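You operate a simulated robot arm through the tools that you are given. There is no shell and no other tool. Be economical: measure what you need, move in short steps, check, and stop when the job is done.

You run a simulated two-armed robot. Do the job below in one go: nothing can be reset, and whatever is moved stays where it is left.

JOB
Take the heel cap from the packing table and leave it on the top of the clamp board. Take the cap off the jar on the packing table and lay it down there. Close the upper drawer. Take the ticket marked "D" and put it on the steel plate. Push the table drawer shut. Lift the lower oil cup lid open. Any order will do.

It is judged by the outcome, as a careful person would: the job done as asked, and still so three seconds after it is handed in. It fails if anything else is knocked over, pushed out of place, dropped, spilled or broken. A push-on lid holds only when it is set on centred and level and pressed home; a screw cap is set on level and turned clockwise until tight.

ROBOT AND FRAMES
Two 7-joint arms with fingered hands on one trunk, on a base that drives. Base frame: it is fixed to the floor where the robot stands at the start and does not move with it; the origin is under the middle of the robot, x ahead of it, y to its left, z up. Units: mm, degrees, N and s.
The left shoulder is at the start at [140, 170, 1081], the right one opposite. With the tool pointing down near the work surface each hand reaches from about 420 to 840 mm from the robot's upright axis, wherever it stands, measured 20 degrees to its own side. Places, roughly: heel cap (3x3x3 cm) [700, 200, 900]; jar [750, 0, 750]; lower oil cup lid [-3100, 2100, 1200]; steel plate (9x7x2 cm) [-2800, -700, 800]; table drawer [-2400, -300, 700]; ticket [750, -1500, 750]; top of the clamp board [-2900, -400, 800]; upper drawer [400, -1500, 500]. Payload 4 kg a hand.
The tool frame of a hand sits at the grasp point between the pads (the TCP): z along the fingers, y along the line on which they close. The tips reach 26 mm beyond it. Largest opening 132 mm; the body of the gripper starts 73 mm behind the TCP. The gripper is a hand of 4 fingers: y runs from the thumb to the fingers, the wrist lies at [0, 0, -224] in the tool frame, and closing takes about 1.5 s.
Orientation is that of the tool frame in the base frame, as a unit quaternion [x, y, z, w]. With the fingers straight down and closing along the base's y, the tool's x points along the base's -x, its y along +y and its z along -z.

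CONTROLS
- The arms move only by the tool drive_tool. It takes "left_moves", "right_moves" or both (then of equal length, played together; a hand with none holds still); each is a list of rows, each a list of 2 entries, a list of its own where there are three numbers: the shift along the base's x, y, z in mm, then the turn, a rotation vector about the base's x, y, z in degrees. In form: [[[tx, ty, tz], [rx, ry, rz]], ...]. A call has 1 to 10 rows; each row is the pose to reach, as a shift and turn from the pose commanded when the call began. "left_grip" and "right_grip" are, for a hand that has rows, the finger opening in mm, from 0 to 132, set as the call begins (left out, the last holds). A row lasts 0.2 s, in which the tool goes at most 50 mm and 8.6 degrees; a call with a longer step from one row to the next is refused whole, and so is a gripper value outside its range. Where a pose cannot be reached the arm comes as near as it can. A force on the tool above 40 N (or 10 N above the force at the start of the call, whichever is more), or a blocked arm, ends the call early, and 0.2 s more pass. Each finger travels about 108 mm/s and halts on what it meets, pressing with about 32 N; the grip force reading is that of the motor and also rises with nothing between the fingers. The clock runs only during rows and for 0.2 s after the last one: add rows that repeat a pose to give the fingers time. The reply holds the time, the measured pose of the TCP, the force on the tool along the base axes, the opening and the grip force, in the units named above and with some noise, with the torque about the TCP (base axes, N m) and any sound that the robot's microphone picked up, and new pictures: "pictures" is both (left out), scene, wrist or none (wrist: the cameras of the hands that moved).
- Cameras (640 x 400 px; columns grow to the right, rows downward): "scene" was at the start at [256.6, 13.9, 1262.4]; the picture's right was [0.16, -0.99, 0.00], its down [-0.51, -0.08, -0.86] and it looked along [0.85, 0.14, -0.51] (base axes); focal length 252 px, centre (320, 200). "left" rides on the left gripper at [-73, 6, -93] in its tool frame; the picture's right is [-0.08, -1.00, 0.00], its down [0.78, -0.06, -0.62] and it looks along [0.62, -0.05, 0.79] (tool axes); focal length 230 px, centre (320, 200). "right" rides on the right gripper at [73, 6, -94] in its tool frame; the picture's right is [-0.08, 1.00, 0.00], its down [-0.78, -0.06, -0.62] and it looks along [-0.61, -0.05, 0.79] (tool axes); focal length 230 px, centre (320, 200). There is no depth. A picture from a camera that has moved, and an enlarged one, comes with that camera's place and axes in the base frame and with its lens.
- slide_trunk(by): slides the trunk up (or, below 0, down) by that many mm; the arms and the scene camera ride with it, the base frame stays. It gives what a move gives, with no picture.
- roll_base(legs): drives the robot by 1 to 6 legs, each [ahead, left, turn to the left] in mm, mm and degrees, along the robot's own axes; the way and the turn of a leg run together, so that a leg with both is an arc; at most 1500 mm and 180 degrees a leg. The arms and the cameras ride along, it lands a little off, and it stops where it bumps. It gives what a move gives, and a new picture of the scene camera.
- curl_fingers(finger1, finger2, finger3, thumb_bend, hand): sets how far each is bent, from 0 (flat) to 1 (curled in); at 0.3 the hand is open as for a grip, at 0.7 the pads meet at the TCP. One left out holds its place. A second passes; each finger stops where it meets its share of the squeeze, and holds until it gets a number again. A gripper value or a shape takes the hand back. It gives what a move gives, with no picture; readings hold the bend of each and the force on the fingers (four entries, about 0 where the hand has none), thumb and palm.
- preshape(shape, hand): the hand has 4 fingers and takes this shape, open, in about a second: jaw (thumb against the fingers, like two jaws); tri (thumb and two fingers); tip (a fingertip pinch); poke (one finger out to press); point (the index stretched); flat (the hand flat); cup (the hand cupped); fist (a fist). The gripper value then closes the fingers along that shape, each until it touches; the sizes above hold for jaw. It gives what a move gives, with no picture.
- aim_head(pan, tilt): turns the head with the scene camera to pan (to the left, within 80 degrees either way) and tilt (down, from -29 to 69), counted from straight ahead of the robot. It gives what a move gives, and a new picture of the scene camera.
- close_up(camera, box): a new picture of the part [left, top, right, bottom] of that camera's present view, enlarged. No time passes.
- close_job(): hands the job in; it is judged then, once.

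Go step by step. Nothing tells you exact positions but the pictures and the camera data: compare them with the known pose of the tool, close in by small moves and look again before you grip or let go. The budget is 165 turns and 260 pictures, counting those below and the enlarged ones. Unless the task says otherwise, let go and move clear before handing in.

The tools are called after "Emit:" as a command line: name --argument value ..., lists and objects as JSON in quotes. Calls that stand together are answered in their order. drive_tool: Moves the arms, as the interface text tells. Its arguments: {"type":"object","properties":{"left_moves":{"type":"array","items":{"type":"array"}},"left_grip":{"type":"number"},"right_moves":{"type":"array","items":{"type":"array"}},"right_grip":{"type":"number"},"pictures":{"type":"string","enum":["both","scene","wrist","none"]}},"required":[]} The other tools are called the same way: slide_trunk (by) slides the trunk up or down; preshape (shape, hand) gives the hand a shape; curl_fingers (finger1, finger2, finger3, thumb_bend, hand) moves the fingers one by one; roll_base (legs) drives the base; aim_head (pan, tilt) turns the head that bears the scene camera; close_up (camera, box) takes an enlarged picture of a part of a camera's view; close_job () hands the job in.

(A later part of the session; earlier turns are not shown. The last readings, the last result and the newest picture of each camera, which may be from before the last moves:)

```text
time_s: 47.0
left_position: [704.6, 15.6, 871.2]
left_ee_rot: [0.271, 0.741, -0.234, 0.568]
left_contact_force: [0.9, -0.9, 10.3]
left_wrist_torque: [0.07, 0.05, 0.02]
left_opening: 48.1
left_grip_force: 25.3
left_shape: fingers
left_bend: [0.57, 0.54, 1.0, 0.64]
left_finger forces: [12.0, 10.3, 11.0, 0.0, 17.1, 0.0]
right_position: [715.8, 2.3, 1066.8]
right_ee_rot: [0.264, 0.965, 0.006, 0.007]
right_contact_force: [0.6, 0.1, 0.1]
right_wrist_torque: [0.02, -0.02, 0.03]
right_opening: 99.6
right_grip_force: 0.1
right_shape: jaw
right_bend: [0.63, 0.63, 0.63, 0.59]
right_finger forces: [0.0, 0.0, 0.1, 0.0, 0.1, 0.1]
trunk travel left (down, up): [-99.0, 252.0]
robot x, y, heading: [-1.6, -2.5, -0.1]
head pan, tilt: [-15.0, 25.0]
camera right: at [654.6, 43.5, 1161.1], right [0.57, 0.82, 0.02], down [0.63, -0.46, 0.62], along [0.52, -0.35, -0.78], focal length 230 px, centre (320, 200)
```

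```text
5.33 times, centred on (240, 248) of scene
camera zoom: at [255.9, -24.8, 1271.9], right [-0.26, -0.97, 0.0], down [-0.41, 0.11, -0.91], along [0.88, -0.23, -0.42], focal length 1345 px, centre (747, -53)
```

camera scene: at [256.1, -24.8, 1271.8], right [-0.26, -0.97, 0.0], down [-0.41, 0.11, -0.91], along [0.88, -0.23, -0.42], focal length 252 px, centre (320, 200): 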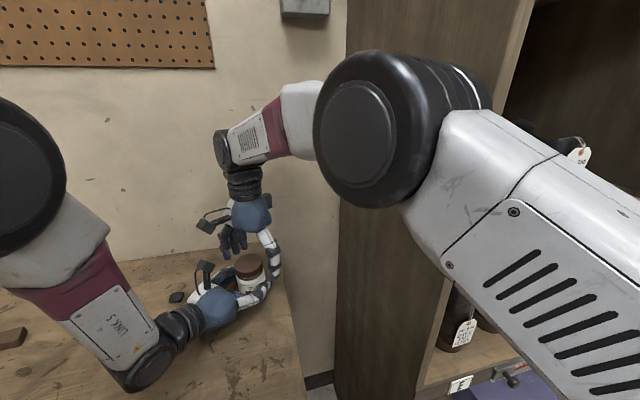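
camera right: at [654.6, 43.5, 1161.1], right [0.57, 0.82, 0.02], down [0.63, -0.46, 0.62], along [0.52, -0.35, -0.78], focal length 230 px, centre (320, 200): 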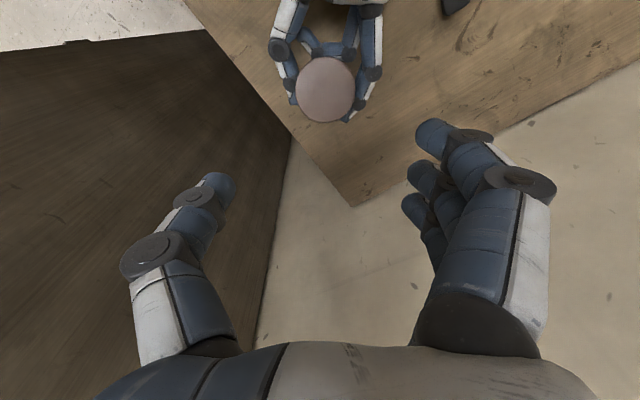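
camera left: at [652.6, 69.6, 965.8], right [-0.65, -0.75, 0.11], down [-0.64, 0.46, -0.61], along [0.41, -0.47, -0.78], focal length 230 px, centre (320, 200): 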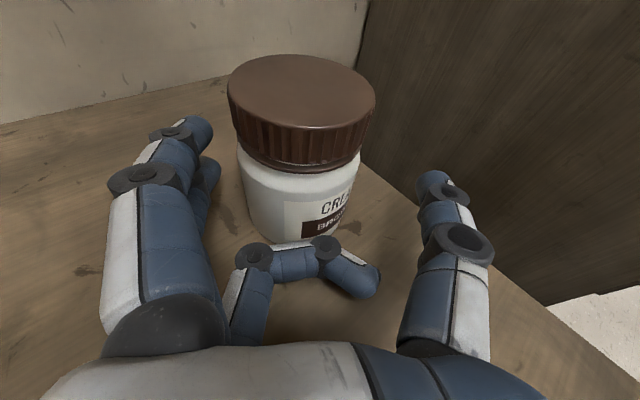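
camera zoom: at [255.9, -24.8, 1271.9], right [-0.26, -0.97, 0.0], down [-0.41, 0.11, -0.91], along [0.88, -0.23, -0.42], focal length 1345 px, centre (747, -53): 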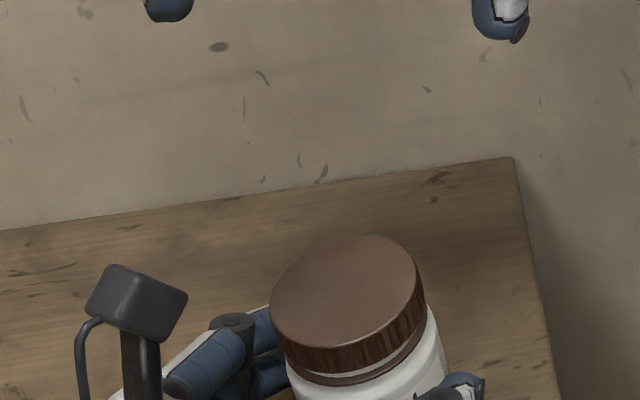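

The jar is leaning in the left hand. I'll release it so it settles upright, then look.

Emit:
curl_fingers --hand "left" --finger1 0.5 --finger2 0.5 --thumb_bend 0.58

Emit:
curl_fingers --hand "left" --finger1 0.35 --finger2 0.35 --thumb_bend 0.35

Emit:
close_up --camera "left" --box '[0, 0, 640, 400]'

Emit:
close_up --camera "scene" --box '[180, 210, 300, 285]'

```text
time_s: 48.0
left_position: [705.7, 16.4, 870.6]
left_ee_rot: [0.271, 0.741, -0.235, 0.568]
left_contact_force: [-1.0, 0.7, 0.0]
left_wrist_torque: [0.0, 0.04, 0.0]
left_opening: 59.3
left_grip_force: 0.4
left_shape: fingers
left_bend: [0.5, 0.5, 1.0, 0.57]
left_finger forces: [0.1, 0.3, 0.7, 0.0, 0.2, 0.0]
right_position: [715.3, 1.5, 1061.9]
right_ee_rot: [0.264, 0.964, 0.004, 0.004]
right_contact_force: [-1.0, 0.3, 0.5]
right_wrist_torque: [0.02, 0.01, -0.01]
right_opening: 100.0
right_grip_force: 0.0
right_shape: jaw
right_bend: [0.63, 0.63, 0.63, 0.59]
right_finger forces: [0.0, 0.1, 0.0, 0.0, 0.0, 0.0]
trunk travel left (down, up): [-99.0, 252.0]
robot x, y, heading: [1.4, -2.1, -0.3]
head pan, tilt: [-15.0, 25.0]
```

```text
time_s: 49.0
left_position: [705.0, 17.0, 870.7]
left_ee_rot: [0.271, 0.74, -0.235, 0.568]
left_contact_force: [-0.2, 0.3, -0.2]
left_wrist_torque: [0.0, -0.04, 0.06]
left_opening: 119.4
left_grip_force: 0.1
left_shape: fingers
left_bend: [0.35, 0.35, 1.0, 0.35]
left_finger forces: [0.0, 0.1, 0.7, 0.0, 0.1, 0.0]
right_position: [716.6, 0.7, 1060.0]
right_ee_rot: [0.265, 0.964, 0.004, 0.004]
right_contact_force: [0.2, 0.5, 0.0]
right_wrist_torque: [-0.02, 0.02, -0.02]
right_opening: 99.8
right_grip_force: 0.1
right_shape: jaw
right_bend: [0.63, 0.63, 0.63, 0.59]
right_finger forces: [0.0, 0.0, 0.1, 0.0, 0.0, 0.0]
trunk travel left (down, up): [-99.0, 252.0]
robot x, y, heading: [-0.2, -0.6, -0.1]
head pan, tilt: [-15.0, 25.0]
```

```text
1.00 times, centred on (320, 200) of left (not enlarged: the box is as wide or as high as the picture)
camera zoom: at [656.9, 71.8, 963.0], right [-0.65, -0.75, 0.12], down [-0.64, 0.46, -0.61], along [0.4, -0.47, -0.79], focal length 230 px, centre (320, 200)
```

zoom: 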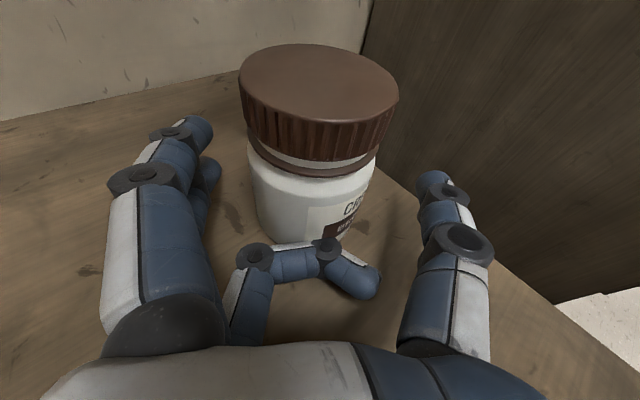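

```text
5.33 times, centred on (240, 248) of scene
camera zoom: at [256.6, -24.6, 1271.7], right [-0.26, -0.97, 0.0], down [-0.41, 0.11, -0.91], along [0.88, -0.23, -0.42], focal length 1345 px, centre (747, -53)
```

zoom: 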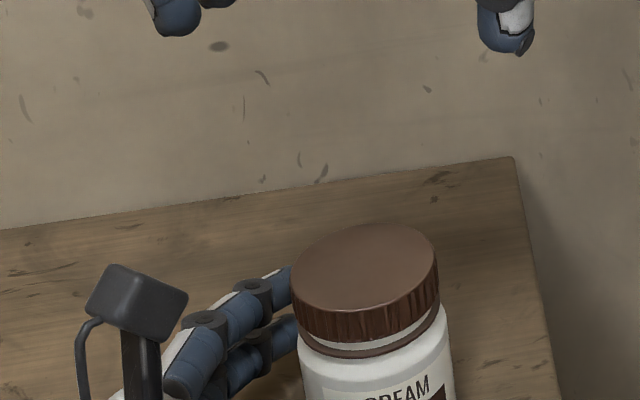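

The jar stands upright at about (717, 14) with the cap clearly raised on its thread. I'll take the left hand off and bring it back pointing straight ahead, so its camera is clear of the right fingers.

Emit:
drive_tool --left_moves '[[[-32, 29, 11], [0, 0, 0]], [[-64, 59, 22], [0, 0, 0]], [[-70, 48, 22], [0, 0, 7]], [[-76, 37, 22], [0, 0, 14]], [[-82, 26, 22], [0, 0, 21]], [[-88, 16, 22], [0, 0, 28]], [[-91, 11, 22], [0, 0, 35]], [[-60, 7, 15], [0, 0, 35]], [[-25, 3, 6], [0, 0, 35]], [[-25, 3, 6], [0, 0, 35]]]' --pictures "both"

```text
time_s: 51.0
left_position: [646.4, 29.1, 865.9]
left_ee_rot: [0.034, 0.77, -0.057, 0.634]
left_contact_force: [-11.9, 5.1, 16.8]
left_wrist_torque: [0.46, 0.75, 0.1]
left_opening: 120.4
left_grip_force: 7.8
left_shape: fingers
left_bend: [0.35, 0.35, 1.0, 0.35]
left_finger forces: [0.1, 0.1, 17.0, 0.0, 0.1, 0.0]
left hand out of reach, approached as far as the arm can: row 4, 5, 6, 7, 8, 9
right_position: [715.5, -0.2, 1063.6]
right_ee_rot: [0.265, 0.964, 0.007, 0.004]
right_contact_force: [0.6, 0.2, -0.2]
right_wrist_torque: [-0.02, 0.06, 0.0]
right_opening: 99.7
right_grip_force: 0.1
right_shape: jaw
right_bend: [0.63, 0.63, 0.63, 0.59]
right_finger forces: [0.0, 0.0, 0.1, 0.1, 0.0, 0.0]
trunk travel left (down, up): [-99.0, 252.0]
robot x, y, heading: [0.1, -0.6, 0.1]
head pan, tilt: [-15.0, 25.0]
stopped in row 9 (left hand): the force on the tool passed its limit at 76 N (the readings are from after the stop); the commanded pose is now the measured one
camera scene: at [255.9, -24.7, 1272.1], right [-0.26, -0.97, 0.0], down [-0.41, 0.11, -0.91], along [0.88, -0.23, -0.42], focal length 252 px, centre (320, 200)
camera left: at [568.5, 48.4, 954.4], right [-0.11, -0.99, 0.12], down [-0.76, 0.01, -0.65], along [0.64, -0.16, -0.75], focal length 230 px, centre (320, 200)
```

scene: 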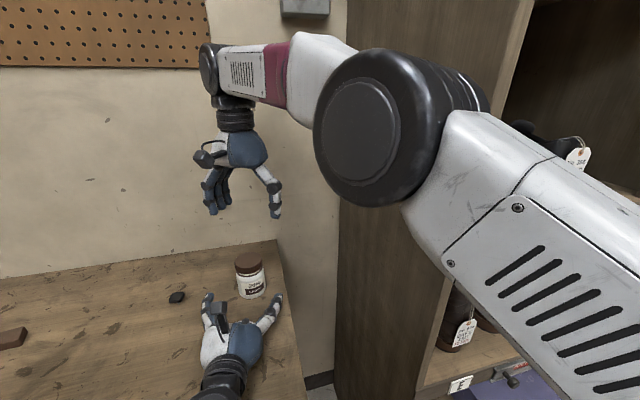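
left: 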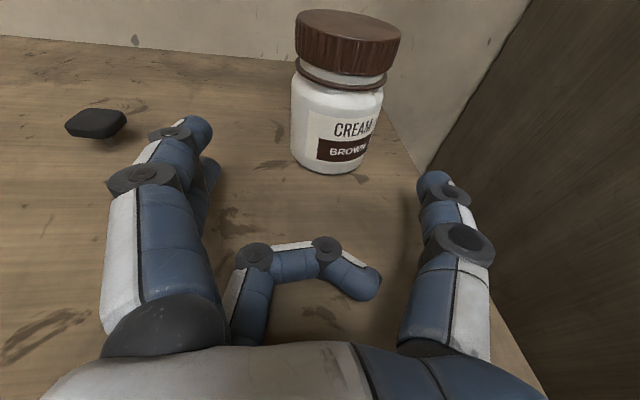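

The curled finger touched the table because the hand had dipped. I'll raise it a little and advance on the jar.

Emit:
drive_tool --left_moves '[[[0, 0, 8], [0, 0, 0]], [[0, -6, 10], [0, 0, 0]], [[20, -9, 9], [0, 0, 0]], [[40, -11, 8], [0, 0, 0]], [[54, -12, 8], [0, 0, 0]], [[54, -12, 8], [0, 0, 0]]]' --pictures "wrist"

Emit:
close_up --camera "scene" --box '[180, 220, 340, 320]'

```text
time_s: 52.4
left_position: [696.1, 18.9, 866.1]
left_ee_rot: [0.034, 0.762, -0.062, 0.643]
left_contact_force: [-11.9, 1.3, 23.8]
left_wrist_torque: [0.59, 0.93, 0.24]
left_opening: 120.3
left_grip_force: 11.9
left_shape: fingers
left_bend: [0.35, 0.35, 1.0, 0.35]
left_finger forces: [0.0, 0.0, 23.9, 0.1, 0.0, 0.0]
left hand out of reach, approached as far as the arm can: row 3, 4, 5, 6
right_position: [713.7, 0.0, 1064.7]
right_ee_rot: [0.266, 0.964, 0.006, 0.005]
right_contact_force: [-0.8, 0.7, -0.2]
right_wrist_torque: [0.0, -0.04, -0.01]
right_opening: 99.8
right_grip_force: 0.1
right_shape: jaw
right_bend: [0.63, 0.63, 0.63, 0.59]
right_finger forces: [0.0, 0.0, 0.0, 0.1, 0.0, 0.1]
trunk travel left (down, up): [-99.0, 252.0]
robot x, y, heading: [-1.0, 2.7, 0.1]
head pan, tilt: [-15.0, 25.0]
stopped in row 6 (left hand): the force on the tool passed its limit at 41 N (the readings are from after the stop); the commanded pose is now the measured one
camera left: at [616.3, 38.6, 952.9], right [-0.12, -0.99, 0.13], down [-0.75, 0.0, -0.67], along [0.66, -0.17, -0.73], focal length 230 px, centre (320, 200)
```

left: 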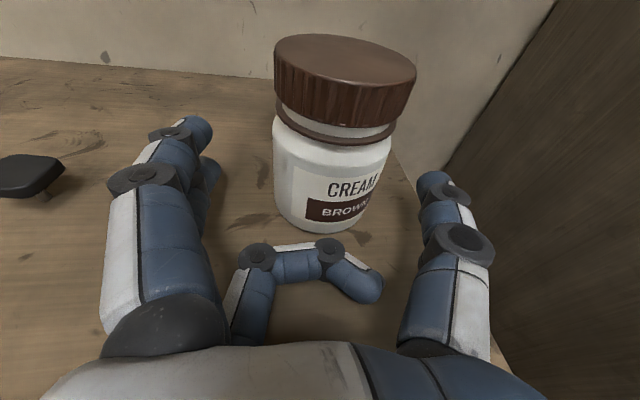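

```text
4.00 times, centred on (260, 270) of scene
camera zoom: at [253.5, -24.0, 1272.2], right [-0.26, -0.97, 0.0], down [-0.41, 0.11, -0.91], along [0.88, -0.23, -0.42], focal length 1009 px, centre (560, -80)
```

zoom: 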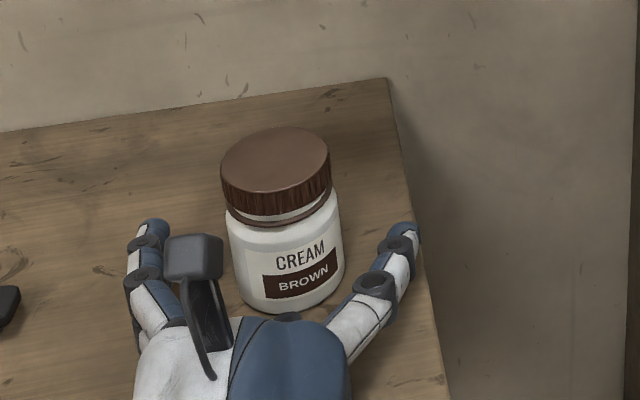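

The arm can't hold that flat pitch here. I'll pitch the hand down more, raise it and see if it is free.

Emit:
drive_tool --left_moves '[[[-2, 0, 8], [0.9, 7.5, 0]], [[-2, 0, 10], [1.8, 15, 0]], [[-2, 0, 10], [1.8, 15, 0]]]' --pictures "wrist"

```text
time_s: 53.2
left_position: [695.7, 18.9, 866.6]
left_ee_rot: [0.034, 0.763, -0.06, 0.642]
left_contact_force: [-7.1, -0.2, 34.6]
left_wrist_torque: [0.79, 1.11, 0.18]
left_opening: 120.2
left_grip_force: 17.6
left_shape: fingers
left_bend: [0.35, 0.35, 1.0, 0.35]
left_finger forces: [0.1, 0.1, 34.7, 0.0, 0.1, 0.0]
left hand out of reach, approached as far as the arm can: row 1, 2, 3
right_position: [712.6, 0.0, 1066.5]
right_ee_rot: [0.266, 0.964, 0.007, 0.007]
right_contact_force: [0.4, -1.0, 0.3]
right_wrist_torque: [-0.01, 0.04, 0.0]
right_opening: 100.0
right_grip_force: 0.2
right_shape: jaw
right_bend: [0.63, 0.63, 0.63, 0.59]
right_finger forces: [0.0, 0.0, 0.0, 0.1, 0.1, 0.1]
trunk travel left (down, up): [-99.0, 252.0]
robot x, y, heading: [-1.0, 5.0, 0.3]
head pan, tilt: [-15.0, 25.0]
camera left: at [616.1, 38.5, 952.7], right [-0.11, -0.99, 0.12], down [-0.75, 0.0, -0.67], along [0.66, -0.17, -0.74], focal length 230 px, centre (320, 200)
```

left: 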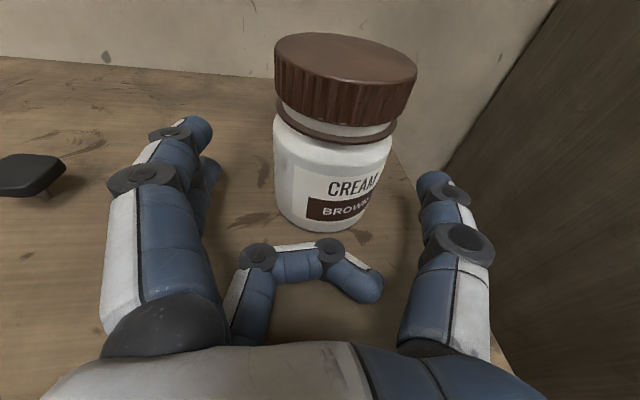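

The left arm is at a limit there. I'll retreat it to its earlier pose, and later shift the base left so the right elbow clears the cabinet.

Emit:
drive_tool --left_moves '[[[-20, 3, 6], [0, 0, -3]], [[-45, 8, 12], [0, 0, -7]], [[-65, 20, 18], [0, 0, -14]], [[-70, 35, 25], [0, 0, -21]], [[-70, 50, 30], [0, 0, -28]], [[-65, 65, 35], [0, 0, -35]], [[-65, 75, 60], [0, 0, -35]], [[-65, 85, 90], [0, 0, -35]], [[-65, 85, 90], [0, 0, -35]]]' --right_moves '[[[0, 0, 0], [0, 0, 4]], [[0, 0, 0], [0, 0, 8]], [[0, 0, 0], [0, 0, 12]], [[0, 0, 0], [0, 0, 16]], [[0, 0, 0], [0, 0, 20]], [[0, 0, 0], [0, 0, 24]], [[0, 0, 0], [0, 0, 28]], [[0, 0, 0], [0, 0, 28]], [[0, 0, 0], [0, 0, 28]]]' --pictures "scene"

```text
time_s: 55.2
left_position: [632.3, 104.3, 949.1]
left_ee_rot: [0.262, 0.722, -0.249, 0.59]
left_contact_force: [1.0, -0.5, -0.5]
left_wrist_torque: [0.01, 0.0, 0.02]
left_opening: 120.3
left_grip_force: 0.1
left_shape: fingers
left_bend: [0.35, 0.35, 1.0, 0.35]
left_finger forces: [0.1, 0.1, 0.1, 0.1, 0.0, 0.1]
right_position: [717.2, 1.2, 1061.9]
right_ee_rot: [0.023, 1.0, 0.006, 0.002]
right_contact_force: [-0.8, 0.1, -0.1]
right_wrist_torque: [0.01, 0.0, 0.02]
right_opening: 99.9
right_grip_force: 0.1
right_shape: jaw
right_bend: [0.63, 0.63, 0.63, 0.59]
right_finger forces: [0.0, 0.1, 0.0, 0.0, 0.1, 0.1]
trunk travel left (down, up): [-99.0, 252.0]
robot x, y, heading: [0.3, 0.2, -0.0]
head pan, tilt: [-15.0, 25.0]
camera scene: at [257.0, -24.2, 1271.4], right [-0.26, -0.97, 0.0], down [-0.41, 0.11, -0.91], along [0.88, -0.23, -0.42], focal length 252 px, centre (320, 200)
```

scene: 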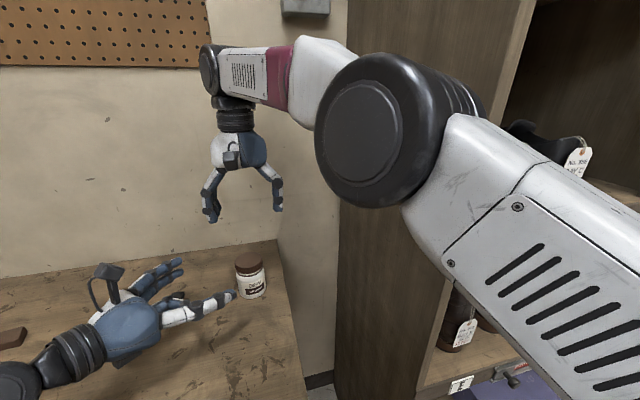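

Both arms are free. I'll shift the base 130 mm left.

Emit:
roll_base --legs '[[0, 130, 0]]'

```text
time_s: 57.0
left_position: [632.3, 235.7, 949.8]
left_ee_rot: [0.263, 0.721, -0.249, 0.591]
left_contact_force: [0.1, -0.5, -0.4]
left_wrist_torque: [-0.01, -0.02, -0.03]
left_opening: 120.2
left_grip_force: 0.0
left_shape: fingers
left_bend: [0.35, 0.35, 1.0, 0.35]
left_finger forces: [0.1, 0.0, 0.1, 0.1, 0.1, 0.0]
right_position: [714.5, 131.2, 1062.6]
right_ee_rot: [0.024, 1.0, 0.007, 0.002]
right_contact_force: [0.6, -0.8, -0.1]
right_wrist_torque: [-0.02, 0.01, 0.02]
right_opening: 99.8
right_grip_force: 0.1
right_shape: jaw
right_bend: [0.63, 0.63, 0.63, 0.59]
right_finger forces: [0.0, 0.0, 0.1, 0.0, 0.0, 0.0]
trunk travel left (down, up): [-99.0, 252.0]
robot x, y, heading: [0.2, 127.7, 0.2]
head pan, tilt: [-15.0, 25.0]
camera scene: at [256.3, 106.6, 1271.7], right [-0.26, -0.97, 0.0], down [-0.41, 0.11, -0.91], along [0.88, -0.23, -0.42], focal length 252 px, centre (320, 200)
```

scene: 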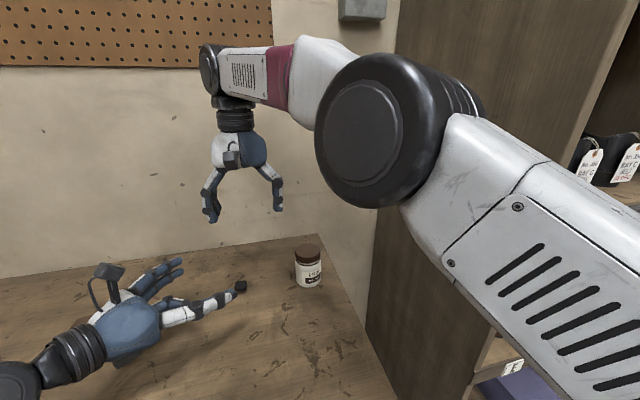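

Next the left hand goes back to the jar, at the orientation that worked before.

Emit:
drive_tool --left_moves '[[[2, -38, -5], [0.7, 0.7, 0]], [[4, -76, -15], [1.4, 1.5, 0]], [[6, -114, -35], [2, 2.2, 0]], [[8, -150, -57], [2.7, 2.9, 0]], [[32, -172, -63], [2.7, 2.9, 0]], [[54, -193, -69], [2.7, 2.9, 0]], [[66, -204, -73], [2.7, 2.9, 0]], [[66, -204, -73], [2.7, 2.9, 0]]]' --pictures "wrist"

```text
time_s: 58.8
left_position: [698.2, 29.8, 877.3]
left_ee_rot: [0.271, 0.741, -0.239, 0.567]
left_contact_force: [0.0, 0.4, 1.6]
left_wrist_torque: [-0.01, -0.05, -0.02]
left_opening: 120.2
left_grip_force: 0.0
left_shape: fingers
left_bend: [0.35, 0.35, 1.0, 0.35]
left_finger forces: [0.0, 0.0, 0.0, 0.1, 0.0, 0.0]
right_position: [715.6, 131.3, 1063.6]
right_ee_rot: [0.023, 1.0, 0.006, 0.003]
right_contact_force: [-0.9, 0.1, 0.5]
right_wrist_torque: [-0.02, 0.02, 0.01]
right_opening: 99.9
right_grip_force: 0.0
right_shape: jaw
right_bend: [0.63, 0.63, 0.63, 0.59]
right_finger forces: [0.0, 0.1, 0.0, 0.0, 0.0, 0.0]
trunk travel left (down, up): [-99.0, 252.0]
robot x, y, heading: [-1.0, 128.1, -0.1]
head pan, tilt: [-15.0, 25.0]
camera left: at [650.0, 85.9, 970.5], right [-0.65, -0.75, 0.12], down [-0.65, 0.46, -0.61], along [0.4, -0.47, -0.79], focal length 230 px, centre (320, 200)
```

left: 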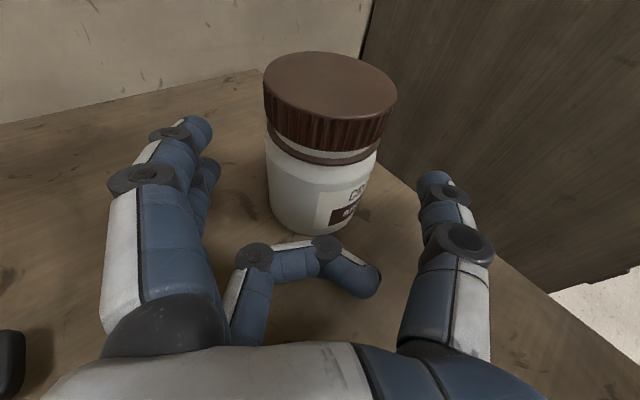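

It's centred. I'll close the left fingers on the jar and bring the right hand over it at a yaw of about -50°.

Emit:
drive_tool --left_moves '[[[5, -4, -3], [0, 0, 0]], [[5, -4, -3], [0, 0, 0]]]' --pictures "none"

Emit:
curl_fingers --hand "left" --finger1 0.7 --finger2 0.7 --thumb_bend 0.7

Emit:
drive_tool --right_moves '[[[0, -20, 0], [0, 0, -6]], [[0, -40, -5], [0, 0, -12]], [[1, -60, -10], [0, 0, -18]], [[2, -80, -15], [0, 0, -24]], [[3, -100, -20], [0, 0, -30]], [[3, -117, -30], [0, 0, -36]], [[3, -117, -50], [0, 0, -42]], [[3, -117, -60], [0, 0, -48]], [[3, -117, -60], [0, 0, -48]]]' --right_grip 105 --pictures "wrist"

Emit:
close_up --camera "left" --box '[0, 0, 640, 400]'

```text
time_s: 59.4
left_position: [703.3, 26.5, 874.5]
left_ee_rot: [0.27, 0.742, -0.238, 0.566]
left_contact_force: [0.9, 0.9, 1.1]
left_wrist_torque: [0.02, -0.01, -0.01]
left_opening: 120.1
left_grip_force: 0.0
left_shape: fingers
left_bend: [0.35, 0.35, 1.0, 0.35]
left_finger forces: [0.0, 0.0, 0.0, 0.1, 0.0, 0.0]
right_position: [716.3, 132.0, 1063.2]
right_ee_rot: [0.024, 1.0, 0.006, 0.003]
right_contact_force: [-0.3, 0.4, -0.1]
right_wrist_torque: [-0.05, 0.01, 0.0]
right_opening: 100.0
right_grip_force: 0.1
right_shape: jaw
right_bend: [0.63, 0.63, 0.63, 0.59]
right_finger forces: [0.0, 0.1, 0.1, 0.0, 0.0, 0.0]
trunk travel left (down, up): [-99.0, 252.0]
robot x, y, heading: [1.0, 131.2, -0.1]
head pan, tilt: [-15.0, 25.0]
```

```text
time_s: 60.4
left_position: [703.4, 26.4, 873.9]
left_ee_rot: [0.271, 0.741, -0.24, 0.566]
left_contact_force: [-0.1, -0.8, 0.0]
left_wrist_torque: [-0.02, 0.02, 0.04]
left_opening: 56.2
left_grip_force: 20.8
left_shape: fingers
left_bend: [0.55, 0.54, 1.0, 0.61]
left_finger forces: [10.6, 10.4, 0.0, 0.0, 21.2, 0.0]
right_position: [716.5, 130.9, 1062.2]
right_ee_rot: [0.023, 1.0, 0.005, 0.003]
right_contact_force: [-0.8, -0.2, -0.4]
right_wrist_torque: [-0.01, 0.01, 0.0]
right_opening: 99.7
right_grip_force: 0.0
right_shape: jaw
right_bend: [0.63, 0.63, 0.63, 0.59]
right_finger forces: [0.0, 0.1, 0.1, 0.0, 0.0, 0.0]
trunk travel left (down, up): [-99.0, 252.0]
robot x, y, heading: [-3.6, 130.5, 0.2]
head pan, tilt: [-15.0, 25.0]
```

```text
time_s: 62.4
left_position: [701.7, 26.2, 875.1]
left_ee_rot: [0.271, 0.741, -0.239, 0.565]
left_contact_force: [-0.2, -0.3, 0.6]
left_wrist_torque: [-0.01, 0.02, 0.01]
left_opening: 56.5
left_grip_force: 20.7
left_shape: fingers
left_bend: [0.55, 0.54, 1.0, 0.61]
left_finger forces: [10.6, 10.4, 0.1, 0.0, 21.1, 0.1]
right_position: [717.9, 14.0, 1001.5]
right_ee_rot: [0.429, 0.903, 0.005, 0.004]
right_contact_force: [-0.1, 0.0, -0.1]
right_wrist_torque: [0.0, 0.03, 0.02]
right_opening: 105.0
right_grip_force: 0.0
right_shape: jaw
right_bend: [0.6, 0.6, 0.6, 0.56]
right_finger forces: [0.1, 0.1, 0.0, 0.0, 0.1, 0.0]
trunk travel left (down, up): [-99.0, 252.0]
robot x, y, heading: [2.7, 133.4, -0.1]
head pan, tilt: [-15.0, 25.0]
camera right: at [677.3, 73.9, 1095.8], right [0.82, 0.57, 0.01], down [0.44, -0.65, 0.62], along [0.36, -0.5, -0.79], focal length 230 px, centre (320, 200)
```

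right: 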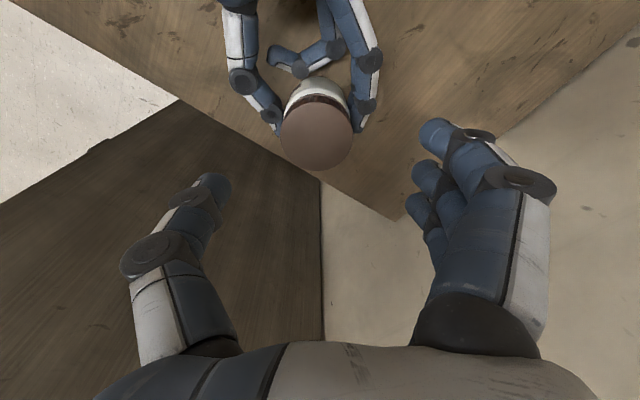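

```text
1.00 times, centred on (320, 200) of left (not enlarged: the box is as wide or as high as the picture)
camera zoom: at [654.7, 82.0, 967.2], right [-0.65, -0.75, 0.12], down [-0.65, 0.46, -0.61], along [0.4, -0.47, -0.79], focal length 230 px, centre (320, 200)
```

zoom: 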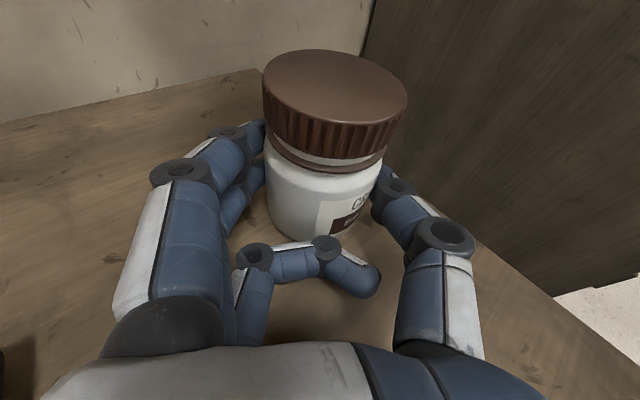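

The jar is cleanly held and the right hand is accurate. I'll lower, close and turn.

Emit:
drive_tool --right_moves '[[[-1, 1, -30], [0, 0, 0]], [[-1, 1, -55], [0, 0, 0]], [[-1, 1, -67], [0, 0, 0]], [[-1, 1, -67], [0, 0, 0]]]' --pictures "none"

Emit:
drive_tool --right_moves '[[[0, 0, 0], [0, 0, 0]], [[0, 0, 0], [0, 0, 0]], [[0, 0, 0], [0, 0, 0]], [[0, 0, 0], [0, 0, 0]], [[0, 0, 0], [0, 0, 0]], [[0, 0, 0], [0, 0, 0]]]' --right_grip 30 --pictures "wrist"

Emit:
drive_tool --right_moves '[[[0, 0, 0.5], [0, 0, 8]], [[0, 0, 1], [0, 0, 16]], [[0, 0, 1.5], [0, 0, 24]], [[0, 0, 2], [0, 0, 32]], [[0, 0, 2], [0, 0, 40]], [[0, 0, 2], [0, 0, 48]], [[0, 0, 2], [0, 0, 52]], [[0, 0, 2], [0, 0, 52]]]' --pictures "wrist"

```text
time_s: 63.4
left_position: [703.1, 25.5, 873.6]
left_ee_rot: [0.27, 0.742, -0.239, 0.566]
left_contact_force: [-0.3, 0.5, -0.4]
left_wrist_torque: [-0.01, 0.03, -0.03]
left_opening: 56.5
left_grip_force: 20.8
left_shape: fingers
left_bend: [0.55, 0.54, 1.0, 0.61]
left_finger forces: [10.7, 10.4, 0.0, 0.1, 20.8, 0.1]
right_position: [718.3, 14.9, 935.8]
right_ee_rot: [0.429, 0.903, 0.005, 0.006]
right_contact_force: [0.0, 0.5, -0.3]
right_wrist_torque: [-0.02, -0.01, 0.04]
right_opening: 104.6
right_grip_force: 0.0
right_shape: jaw
right_bend: [0.6, 0.6, 0.6, 0.56]
right_finger forces: [0.0, 0.0, 0.1, 0.0, 0.1, 0.0]
trunk travel left (down, up): [-99.0, 252.0]
robot x, y, heading: [-3.2, 135.3, -0.1]
head pan, tilt: [-15.0, 25.0]
```

```text
time_s: 64.8
left_position: [703.7, 27.1, 874.7]
left_ee_rot: [0.269, 0.741, -0.238, 0.567]
left_contact_force: [0.2, 0.4, -0.1]
left_wrist_torque: [-0.01, 0.05, 0.02]
left_opening: 56.7
left_grip_force: 20.1
left_shape: fingers
left_bend: [0.55, 0.53, 1.0, 0.61]
left_finger forces: [10.2, 10.7, 0.0, 0.0, 19.9, 0.0]
right_position: [718.4, 15.9, 934.4]
right_ee_rot: [0.428, 0.904, 0.004, 0.005]
right_contact_force: [0.4, -1.3, 0.9]
right_wrist_torque: [-0.06, -0.02, 0.02]
right_opening: 43.4
right_grip_force: 32.4
right_shape: jaw
right_bend: [0.73, 0.74, 0.73, 0.7]
right_finger forces: [9.1, 9.8, 9.5, 0.1, 29.1, 0.0]
trunk travel left (down, up): [-99.0, 252.0]
robot x, y, heading: [2.3, 133.9, 0.0]
head pan, tilt: [-15.0, 25.0]
camera right: at [676.7, 75.1, 1029.1], right [0.82, 0.57, 0.01], down [0.44, -0.65, 0.62], along [0.36, -0.5, -0.79], focal length 230 px, centre (320, 200)
```

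right: 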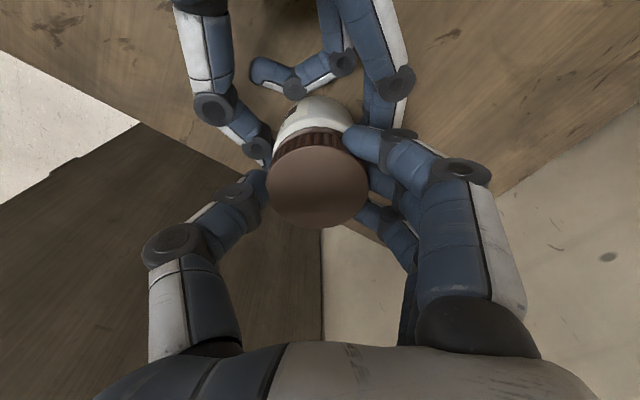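

```text
time_s: 66.6
left_position: [704.1, 25.2, 874.2]
left_ee_rot: [0.27, 0.741, -0.239, 0.567]
left_contact_force: [3.2, 0.4, -0.2]
left_wrist_torque: [-0.06, 0.16, 0.12]
left_opening: 56.8
left_grip_force: 20.5
left_shape: fingers
left_bend: [0.55, 0.53, 1.0, 0.61]
left_finger forces: [11.2, 10.8, 0.1, 0.0, 19.3, 0.0]
right_position: [718.1, 15.4, 937.4]
right_ee_rot: [-0.011, 1.0, 0.006, 0.002]
right_contact_force: [-2.5, -0.2, 0.1]
right_wrist_torque: [-0.05, 0.05, -0.07]
right_opening: 43.4
right_grip_force: 31.9
right_shape: jaw
right_bend: [0.73, 0.74, 0.73, 0.7]
right_finger forces: [10.1, 9.8, 9.5, 0.0, 29.9, 0.0]
trunk travel left (down, up): [-99.0, 252.0]
robot x, y, heading: [2.1, 129.0, 0.1]
head pan, tilt: [-15.0, 25.0]
camera right: at [646.1, 18.3, 1031.8], right [0.05, 1.0, 0.01], down [0.78, -0.05, 0.62], along [0.62, -0.02, -0.79], focal length 230 px, centre (320, 200)
```

right: 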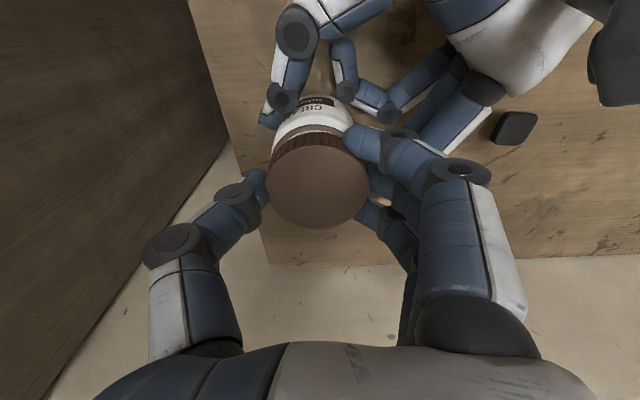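

It turned smoothly with hardly any force. Next is a small test lift.

Emit:
drive_tool --right_moves '[[[0, 0, 2], [0, 0, 3]], [[0, 0, 4], [0, 0, 6]], [[0, 0, 6], [0, 0, 6]]]' --pictures "wrist"

```text
time_s: 67.4
left_position: [704.0, 27.2, 873.4]
left_ee_rot: [0.269, 0.742, -0.238, 0.566]
left_contact_force: [2.5, 1.3, -0.6]
left_wrist_torque: [-0.12, 0.16, 0.08]
left_opening: 56.3
left_grip_force: 20.7
left_shape: fingers
left_bend: [0.55, 0.53, 1.0, 0.62]
left_finger forces: [11.2, 11.0, 0.0, 0.1, 19.0, 0.0]
right_position: [717.7, 14.7, 943.4]
right_ee_rot: [-0.064, 0.998, 0.006, 0.001]
right_contact_force: [-2.1, -1.6, -2.0]
right_wrist_torque: [-0.01, 0.02, 0.0]
right_opening: 43.2
right_grip_force: 32.3
right_shape: jaw
right_bend: [0.73, 0.74, 0.73, 0.7]
right_finger forces: [10.0, 9.6, 9.5, 0.1, 30.1, 0.0]
trunk travel left (down, up): [-99.0, 252.0]
robot x, y, heading: [-3.3, 129.5, -0.0]
head pan, tilt: [-15.0, 25.0]
camera right: at [646.2, 10.5, 1037.5], right [-0.05, 1.0, 0.01], down [0.78, 0.03, 0.62], along [0.62, 0.04, -0.79], focal length 230 px, centre (320, 200)
```

right: 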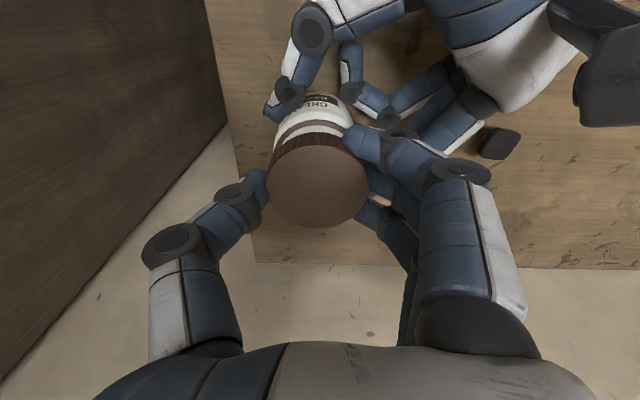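

The cap rises freely, so it's off the thread. I'll lift it clear.

Emit:
drive_tool --right_moves '[[[0, 0, 8], [0, 0, 0]], [[0, 0, 20], [0, 0, 0]], [[0, 0, 45], [0, 0, 0]], [[0, 0, 75], [0, 0, 0]], [[0, 0, 75], [0, 0, 0]]]' --pictures "both"

Emit:
aim_head --pan -5 --tilt 35

```text
time_s: 68.6
left_position: [702.4, 26.1, 873.6]
left_ee_rot: [0.27, 0.741, -0.239, 0.567]
left_contact_force: [-0.4, 0.3, 0.3]
left_wrist_torque: [0.0, 0.02, 0.0]
left_opening: 56.2
left_grip_force: 20.4
left_shape: fingers
left_bend: [0.55, 0.53, 1.0, 0.62]
left_finger forces: [9.8, 10.6, 0.1, 0.1, 20.3, 0.0]
right_position: [718.0, 14.4, 1019.1]
right_ee_rot: [-0.063, 0.998, 0.005, 0.003]
right_contact_force: [-0.1, 0.7, 0.5]
right_wrist_torque: [0.01, 0.01, -0.03]
right_opening: 43.6
right_grip_force: 32.1
right_shape: jaw
right_bend: [0.73, 0.74, 0.73, 0.7]
right_finger forces: [10.4, 10.1, 11.0, 0.1, 29.3, 0.0]
trunk travel left (down, up): [-99.0, 252.0]
robot x, y, heading: [3.6, 131.9, -0.3]
head pan, tilt: [-15.0, 25.0]
camera scene: at [256.4, 106.3, 1271.7], right [-0.26, -0.97, 0.0], down [-0.41, 0.11, -0.91], along [0.88, -0.23, -0.42], focal length 252 px, centre (320, 200)
camera right: at [646.0, 9.8, 1113.5], right [-0.05, 1.0, 0.01], down [0.78, 0.03, 0.62], along [0.62, 0.04, -0.79], focal length 230 px, centre (320, 200)
```

scene: 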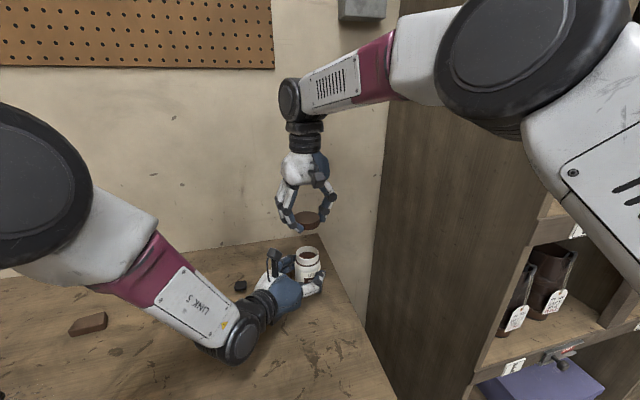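
right: 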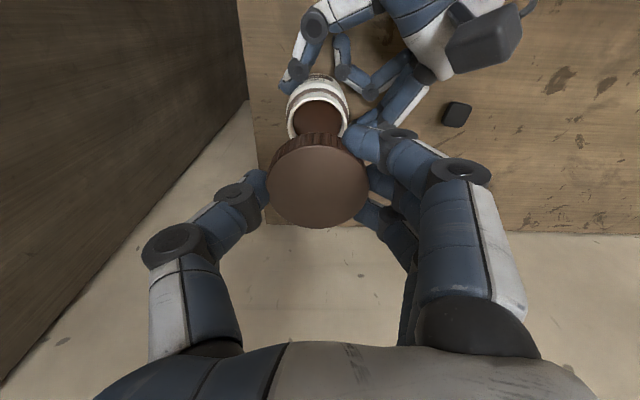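

```text
time_s: 69.4
left_position: [702.6, 26.4, 873.6]
left_ee_rot: [0.27, 0.741, -0.239, 0.566]
left_contact_force: [-0.5, 0.1, 0.5]
left_wrist_torque: [-0.01, 0.03, -0.03]
left_opening: 56.5
left_grip_force: 20.4
left_shape: fingers
left_bend: [0.55, 0.53, 1.0, 0.62]
left_finger forces: [9.8, 10.6, 0.0, 0.1, 20.2, 0.0]
right_position: [718.6, 14.9, 1018.2]
right_ee_rot: [-0.064, 0.998, 0.007, 0.002]
right_contact_force: [-1.4, -0.8, 1.2]
right_wrist_torque: [0.02, -0.01, 0.02]
right_opening: 43.5
right_grip_force: 32.1
right_shape: jaw
right_bend: [0.73, 0.74, 0.73, 0.7]
right_finger forces: [10.3, 10.1, 10.9, 0.0, 29.3, 0.0]
trunk travel left (down, up): [-99.0, 252.0]
robot x, y, heading: [2.5, 129.3, 0.0]
head pan, tilt: [-5.0, 35.0]
camera scene: at [255.1, 122.4, 1256.0], right [-0.09, -1.0, 0.0], down [-0.57, 0.05, -0.82], along [0.82, -0.07, -0.57], focal length 252 px, centre (320, 200)
```

scene: 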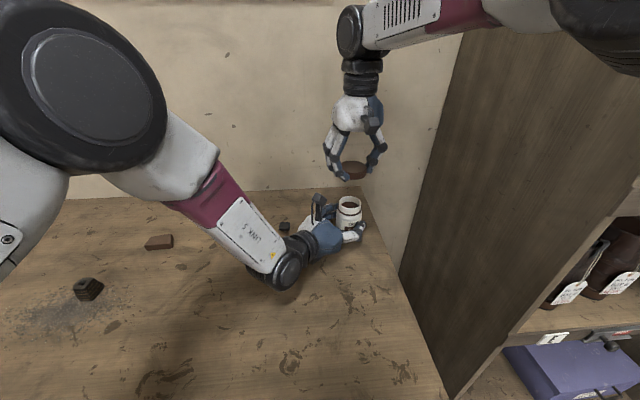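

The cap is off. I'll let go of the jar with the left hand and back away, then set the cap down on clear table in front.

Emit:
curl_fingers --hand "left" --finger1 0.35 --finger2 0.35 --thumb_bend 0.35

Emit:
drive_tool --left_moves '[[[-30, 28, 10], [0, 0, 0]], [[-60, 56, 20], [0, 0, 0]], [[-75, 85, 45], [0, 0, 0]], [[-85, 115, 75], [0, 0, 0]], [[-95, 150, 90], [0, 0, 0]], [[-105, 190, 100], [0, 0, 0]], [[-105, 230, 100], [0, 0, 0]]]' --pictures "scene"

```text
time_s: 70.4
left_position: [704.3, 25.1, 875.0]
left_ee_rot: [0.27, 0.741, -0.238, 0.566]
left_contact_force: [0.5, 0.7, 0.5]
left_wrist_torque: [0.0, -0.02, -0.01]
left_opening: 119.6
left_grip_force: 0.1
left_shape: fingers
left_bend: [0.35, 0.35, 1.0, 0.35]
left_finger forces: [0.0, 0.0, 0.0, 0.0, 0.0, 0.1]
right_position: [717.4, 15.8, 1019.2]
right_ee_rot: [-0.064, 0.998, 0.006, 0.002]
right_contact_force: [-0.6, -0.5, 0.5]
right_wrist_torque: [-0.02, 0.02, 0.0]
right_opening: 43.5
right_grip_force: 32.2
right_shape: jaw
right_bend: [0.73, 0.74, 0.73, 0.7]
right_finger forces: [10.3, 10.1, 10.9, 0.0, 29.3, 0.1]
trunk travel left (down, up): [-99.0, 252.0]
robot x, y, heading: [2.7, 131.5, 0.2]
head pan, tilt: [-5.0, 35.0]
```

```text
time_s: 72.0
left_position: [598.3, 257.7, 973.3]
left_ee_rot: [0.269, 0.741, -0.239, 0.567]
left_contact_force: [-0.1, 0.6, 0.0]
left_wrist_torque: [0.02, 0.01, 0.0]
left_opening: 119.8
left_grip_force: 0.0
left_shape: fingers
left_bend: [0.35, 0.35, 1.0, 0.35]
left_finger forces: [0.1, 0.1, 0.1, 0.1, 0.0, 0.0]
right_position: [718.6, 15.4, 1018.8]
right_ee_rot: [-0.064, 0.998, 0.006, 0.002]
right_contact_force: [-0.5, 0.3, 0.3]
right_wrist_torque: [-0.02, -0.02, -0.01]
right_opening: 43.3
right_grip_force: 32.0
right_shape: jaw
right_bend: [0.73, 0.74, 0.73, 0.7]
right_finger forces: [10.3, 10.1, 10.9, 0.0, 29.3, 0.0]
trunk travel left (down, up): [-99.0, 252.0]
robot x, y, heading: [-0.4, 132.3, -0.2]
head pan, tilt: [-5.0, 35.0]
camera scene: at [255.3, 123.3, 1255.8], right [-0.09, -1.0, 0.0], down [-0.57, 0.05, -0.82], along [0.82, -0.07, -0.57], focal length 252 px, centre (320, 200)
```

scene: 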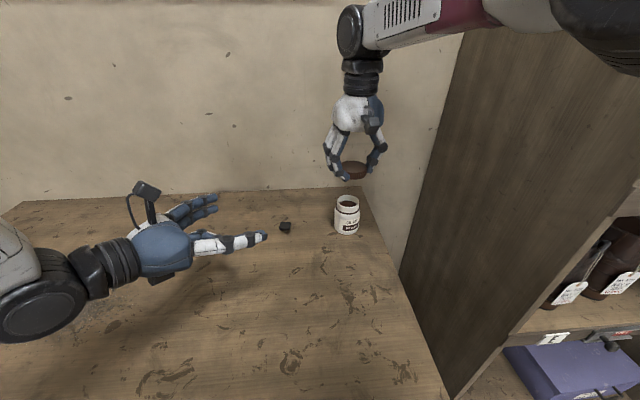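

Now the cap moves over the clear table at about (580, 50) and down towards the surface.

Emit:
drive_tool --right_moves '[[[-45, 10, 0], [0, 0, 0]], [[-90, 22, 0], [0, 0, 0]], [[-138, 35, 0], [0, 0, 0]], [[-138, 35, -40], [0, 0, 0]], [[-138, 35, -80], [0, 0, 0]], [[-138, 35, -115], [0, 0, 0]], [[-138, 35, -128], [0, 0, 0]], [[-138, 35, -128], [0, 0, 0]]]' --pictures "both"

Emit:
close_up --camera "scene" --box '[300, 180, 460, 280]'

```text
time_s: 73.8
left_position: [597.9, 256.0, 974.0]
left_ee_rot: [0.27, 0.741, -0.239, 0.566]
left_contact_force: [0.3, 0.6, -0.6]
left_wrist_torque: [0.0, -0.01, -0.02]
left_opening: 119.8
left_grip_force: 0.1
left_shape: fingers
left_bend: [0.35, 0.35, 1.0, 0.35]
left_finger forces: [0.1, 0.1, 0.0, 0.0, 0.1, 0.0]
right_position: [579.0, 52.8, 890.4]
right_ee_rot: [-0.063, 0.998, 0.007, 0.002]
right_contact_force: [0.0, 0.0, -0.4]
right_wrist_torque: [-0.02, 0.0, 0.04]
right_opening: 43.6
right_grip_force: 32.4
right_shape: jaw
right_bend: [0.73, 0.73, 0.73, 0.7]
right_finger forces: [11.5, 10.3, 11.8, 0.0, 29.2, 0.1]
trunk travel left (down, up): [-99.0, 252.0]
robot x, y, heading: [1.6, 132.5, 0.1]
head pan, tilt: [-5.0, 35.0]
camera scene: at [255.0, 122.4, 1256.0], right [-0.09, -1.0, 0.0], down [-0.57, 0.05, -0.82], along [0.82, -0.07, -0.57], focal length 252 px, centre (320, 200)
camera right: at [508.0, 46.3, 984.3], right [-0.05, 1.0, 0.01], down [0.78, 0.03, 0.62], along [0.62, 0.04, -0.78], focal length 230 px, centre (320, 200)
```

scene: 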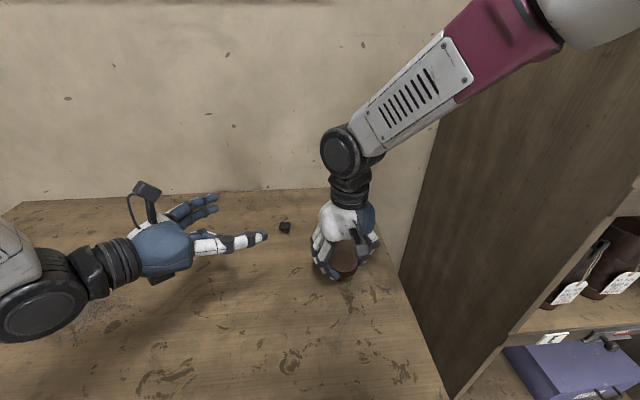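
right: 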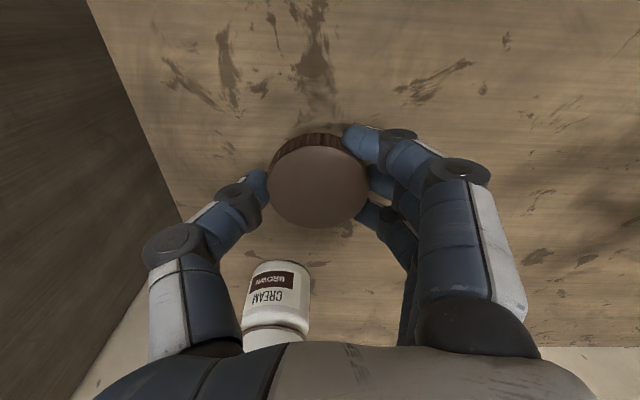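

```text
4.00 times, centred on (380, 230) of scene
camera zoom: at [255.0, 122.4, 1256.0], right [-0.09, -1.0, 0.0], down [-0.57, 0.05, -0.82], along [0.82, -0.07, -0.57], focal length 1009 px, centre (80, 80)
```

zoom: 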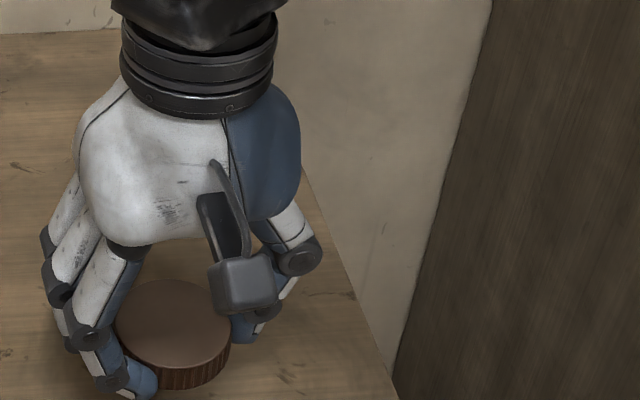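

The cap is just above the table. I'll lower it in small steps until it touches.

Emit:
drive_tool --right_moves '[[[0, 0, -3], [0, 0, 0]], [[0, 0, -6], [0, 0, 0]], [[0, 0, -9], [0, 0, 0]], [[0, 0, -12], [0, 0, 0]], [[0, 0, -15], [0, 0, 0]], [[0, 0, -17], [0, 0, 0]]]' --pictures "none"

Emit:
close_up --camera "scene" --box '[300, 220, 380, 300]'

```text
time_s: 75.2
left_position: [598.2, 255.8, 972.1]
left_ee_rot: [0.271, 0.741, -0.239, 0.566]
left_contact_force: [0.2, -0.6, -0.3]
left_wrist_torque: [0.02, 0.03, -0.04]
left_opening: 120.0
left_grip_force: 0.1
left_shape: fingers
left_bend: [0.35, 0.35, 1.0, 0.35]
left_finger forces: [0.0, 0.1, 0.0, 0.0, 0.1, 0.1]
right_position: [580.5, 50.7, 874.0]
right_ee_rot: [-0.064, 0.998, 0.006, 0.002]
right_contact_force: [-0.4, 0.0, -0.3]
right_wrist_torque: [0.01, -0.01, 0.01]
right_opening: 43.2
right_grip_force: 31.8
right_shape: jaw
right_bend: [0.73, 0.73, 0.73, 0.7]
right_finger forces: [11.6, 10.5, 12.0, 0.0, 29.1, 0.0]
trunk travel left (down, up): [-99.0, 252.0]
robot x, y, heading: [2.5, 131.2, -0.1]
head pan, tilt: [-5.0, 35.0]
```

```text
5.00 times, centred on (340, 260) of scene
camera zoom: at [255.1, 122.4, 1255.9], right [-0.09, -1.0, 0.0], down [-0.57, 0.05, -0.82], along [0.82, -0.07, -0.57], focal length 1261 px, centre (220, -100)
```

zoom: 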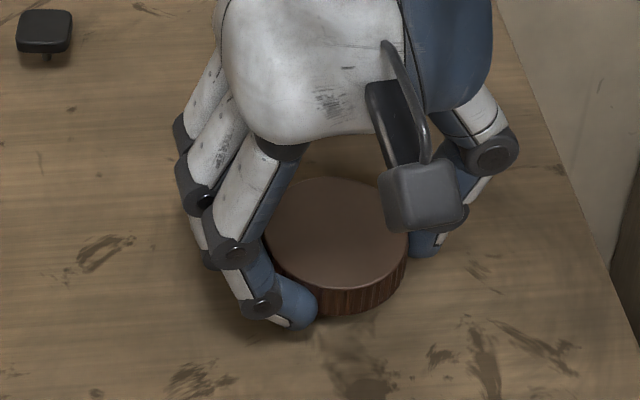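

Emit:
drive_tool --right_moves '[[[0, 0, -3], [0, 0, 0]], [[0, 0, -6], [0, 0, 0]], [[0, 0, -9], [0, 0, 0]], [[0, 0, -12], [0, 0, 0]], [[0, 0, -15], [0, 0, 0]], [[0, 0, -18], [0, 0, 0]], [[0, 0, -21], [0, 0, 0]]]' --pictures "none"

Emit:
close_up --camera "scene" --box '[300, 220, 380, 300]'

```text
time_s: 76.4
left_position: [596.3, 255.5, 976.7]
left_ee_rot: [0.271, 0.74, -0.239, 0.567]
left_contact_force: [0.2, -0.1, 0.2]
left_wrist_torque: [0.0, 0.0, 0.01]
left_opening: 119.7
left_grip_force: 0.0
left_shape: fingers
left_bend: [0.35, 0.35, 1.0, 0.35]
left_finger forces: [0.0, 0.0, 0.1, 0.0, 0.1, 0.0]
right_position: [580.6, 51.7, 865.4]
right_ee_rot: [-0.062, 0.998, 0.008, 0.008]
right_contact_force: [-7.3, -2.2, 33.1]
right_wrist_torque: [-0.77, 0.36, -0.15]
right_opening: 44.4
right_grip_force: 31.9
right_shape: jaw
right_bend: [0.74, 0.74, 0.73, 0.7]
right_finger forces: [19.4, 15.3, 12.8, 0.0, 55.1, 0.0]
trunk travel left (down, up): [-99.0, 252.0]
robot x, y, heading: [-5.7, 128.4, 0.2]
head pan, tilt: [-5.0, 35.0]
stopped in row 6 (right hand): the force on the tool passed its limit at 43 N (the readings are from after the stop); the commanded pose is now the measured one
```

```text
5.00 times, centred on (340, 260) of scene
camera zoom: at [251.3, 122.3, 1257.1], right [-0.09, -1.0, 0.0], down [-0.57, 0.05, -0.82], along [0.82, -0.07, -0.57], focal length 1261 px, centre (220, -100)
```

zoom: 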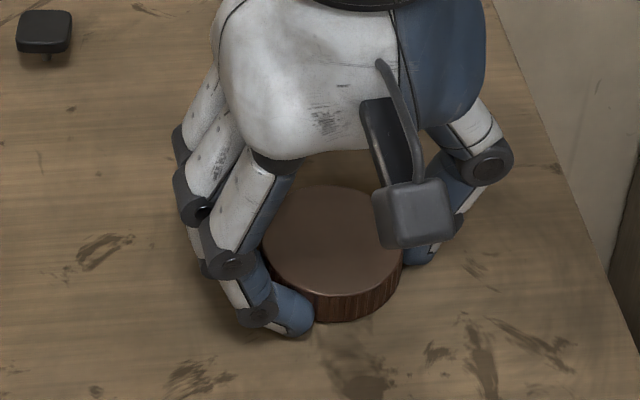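

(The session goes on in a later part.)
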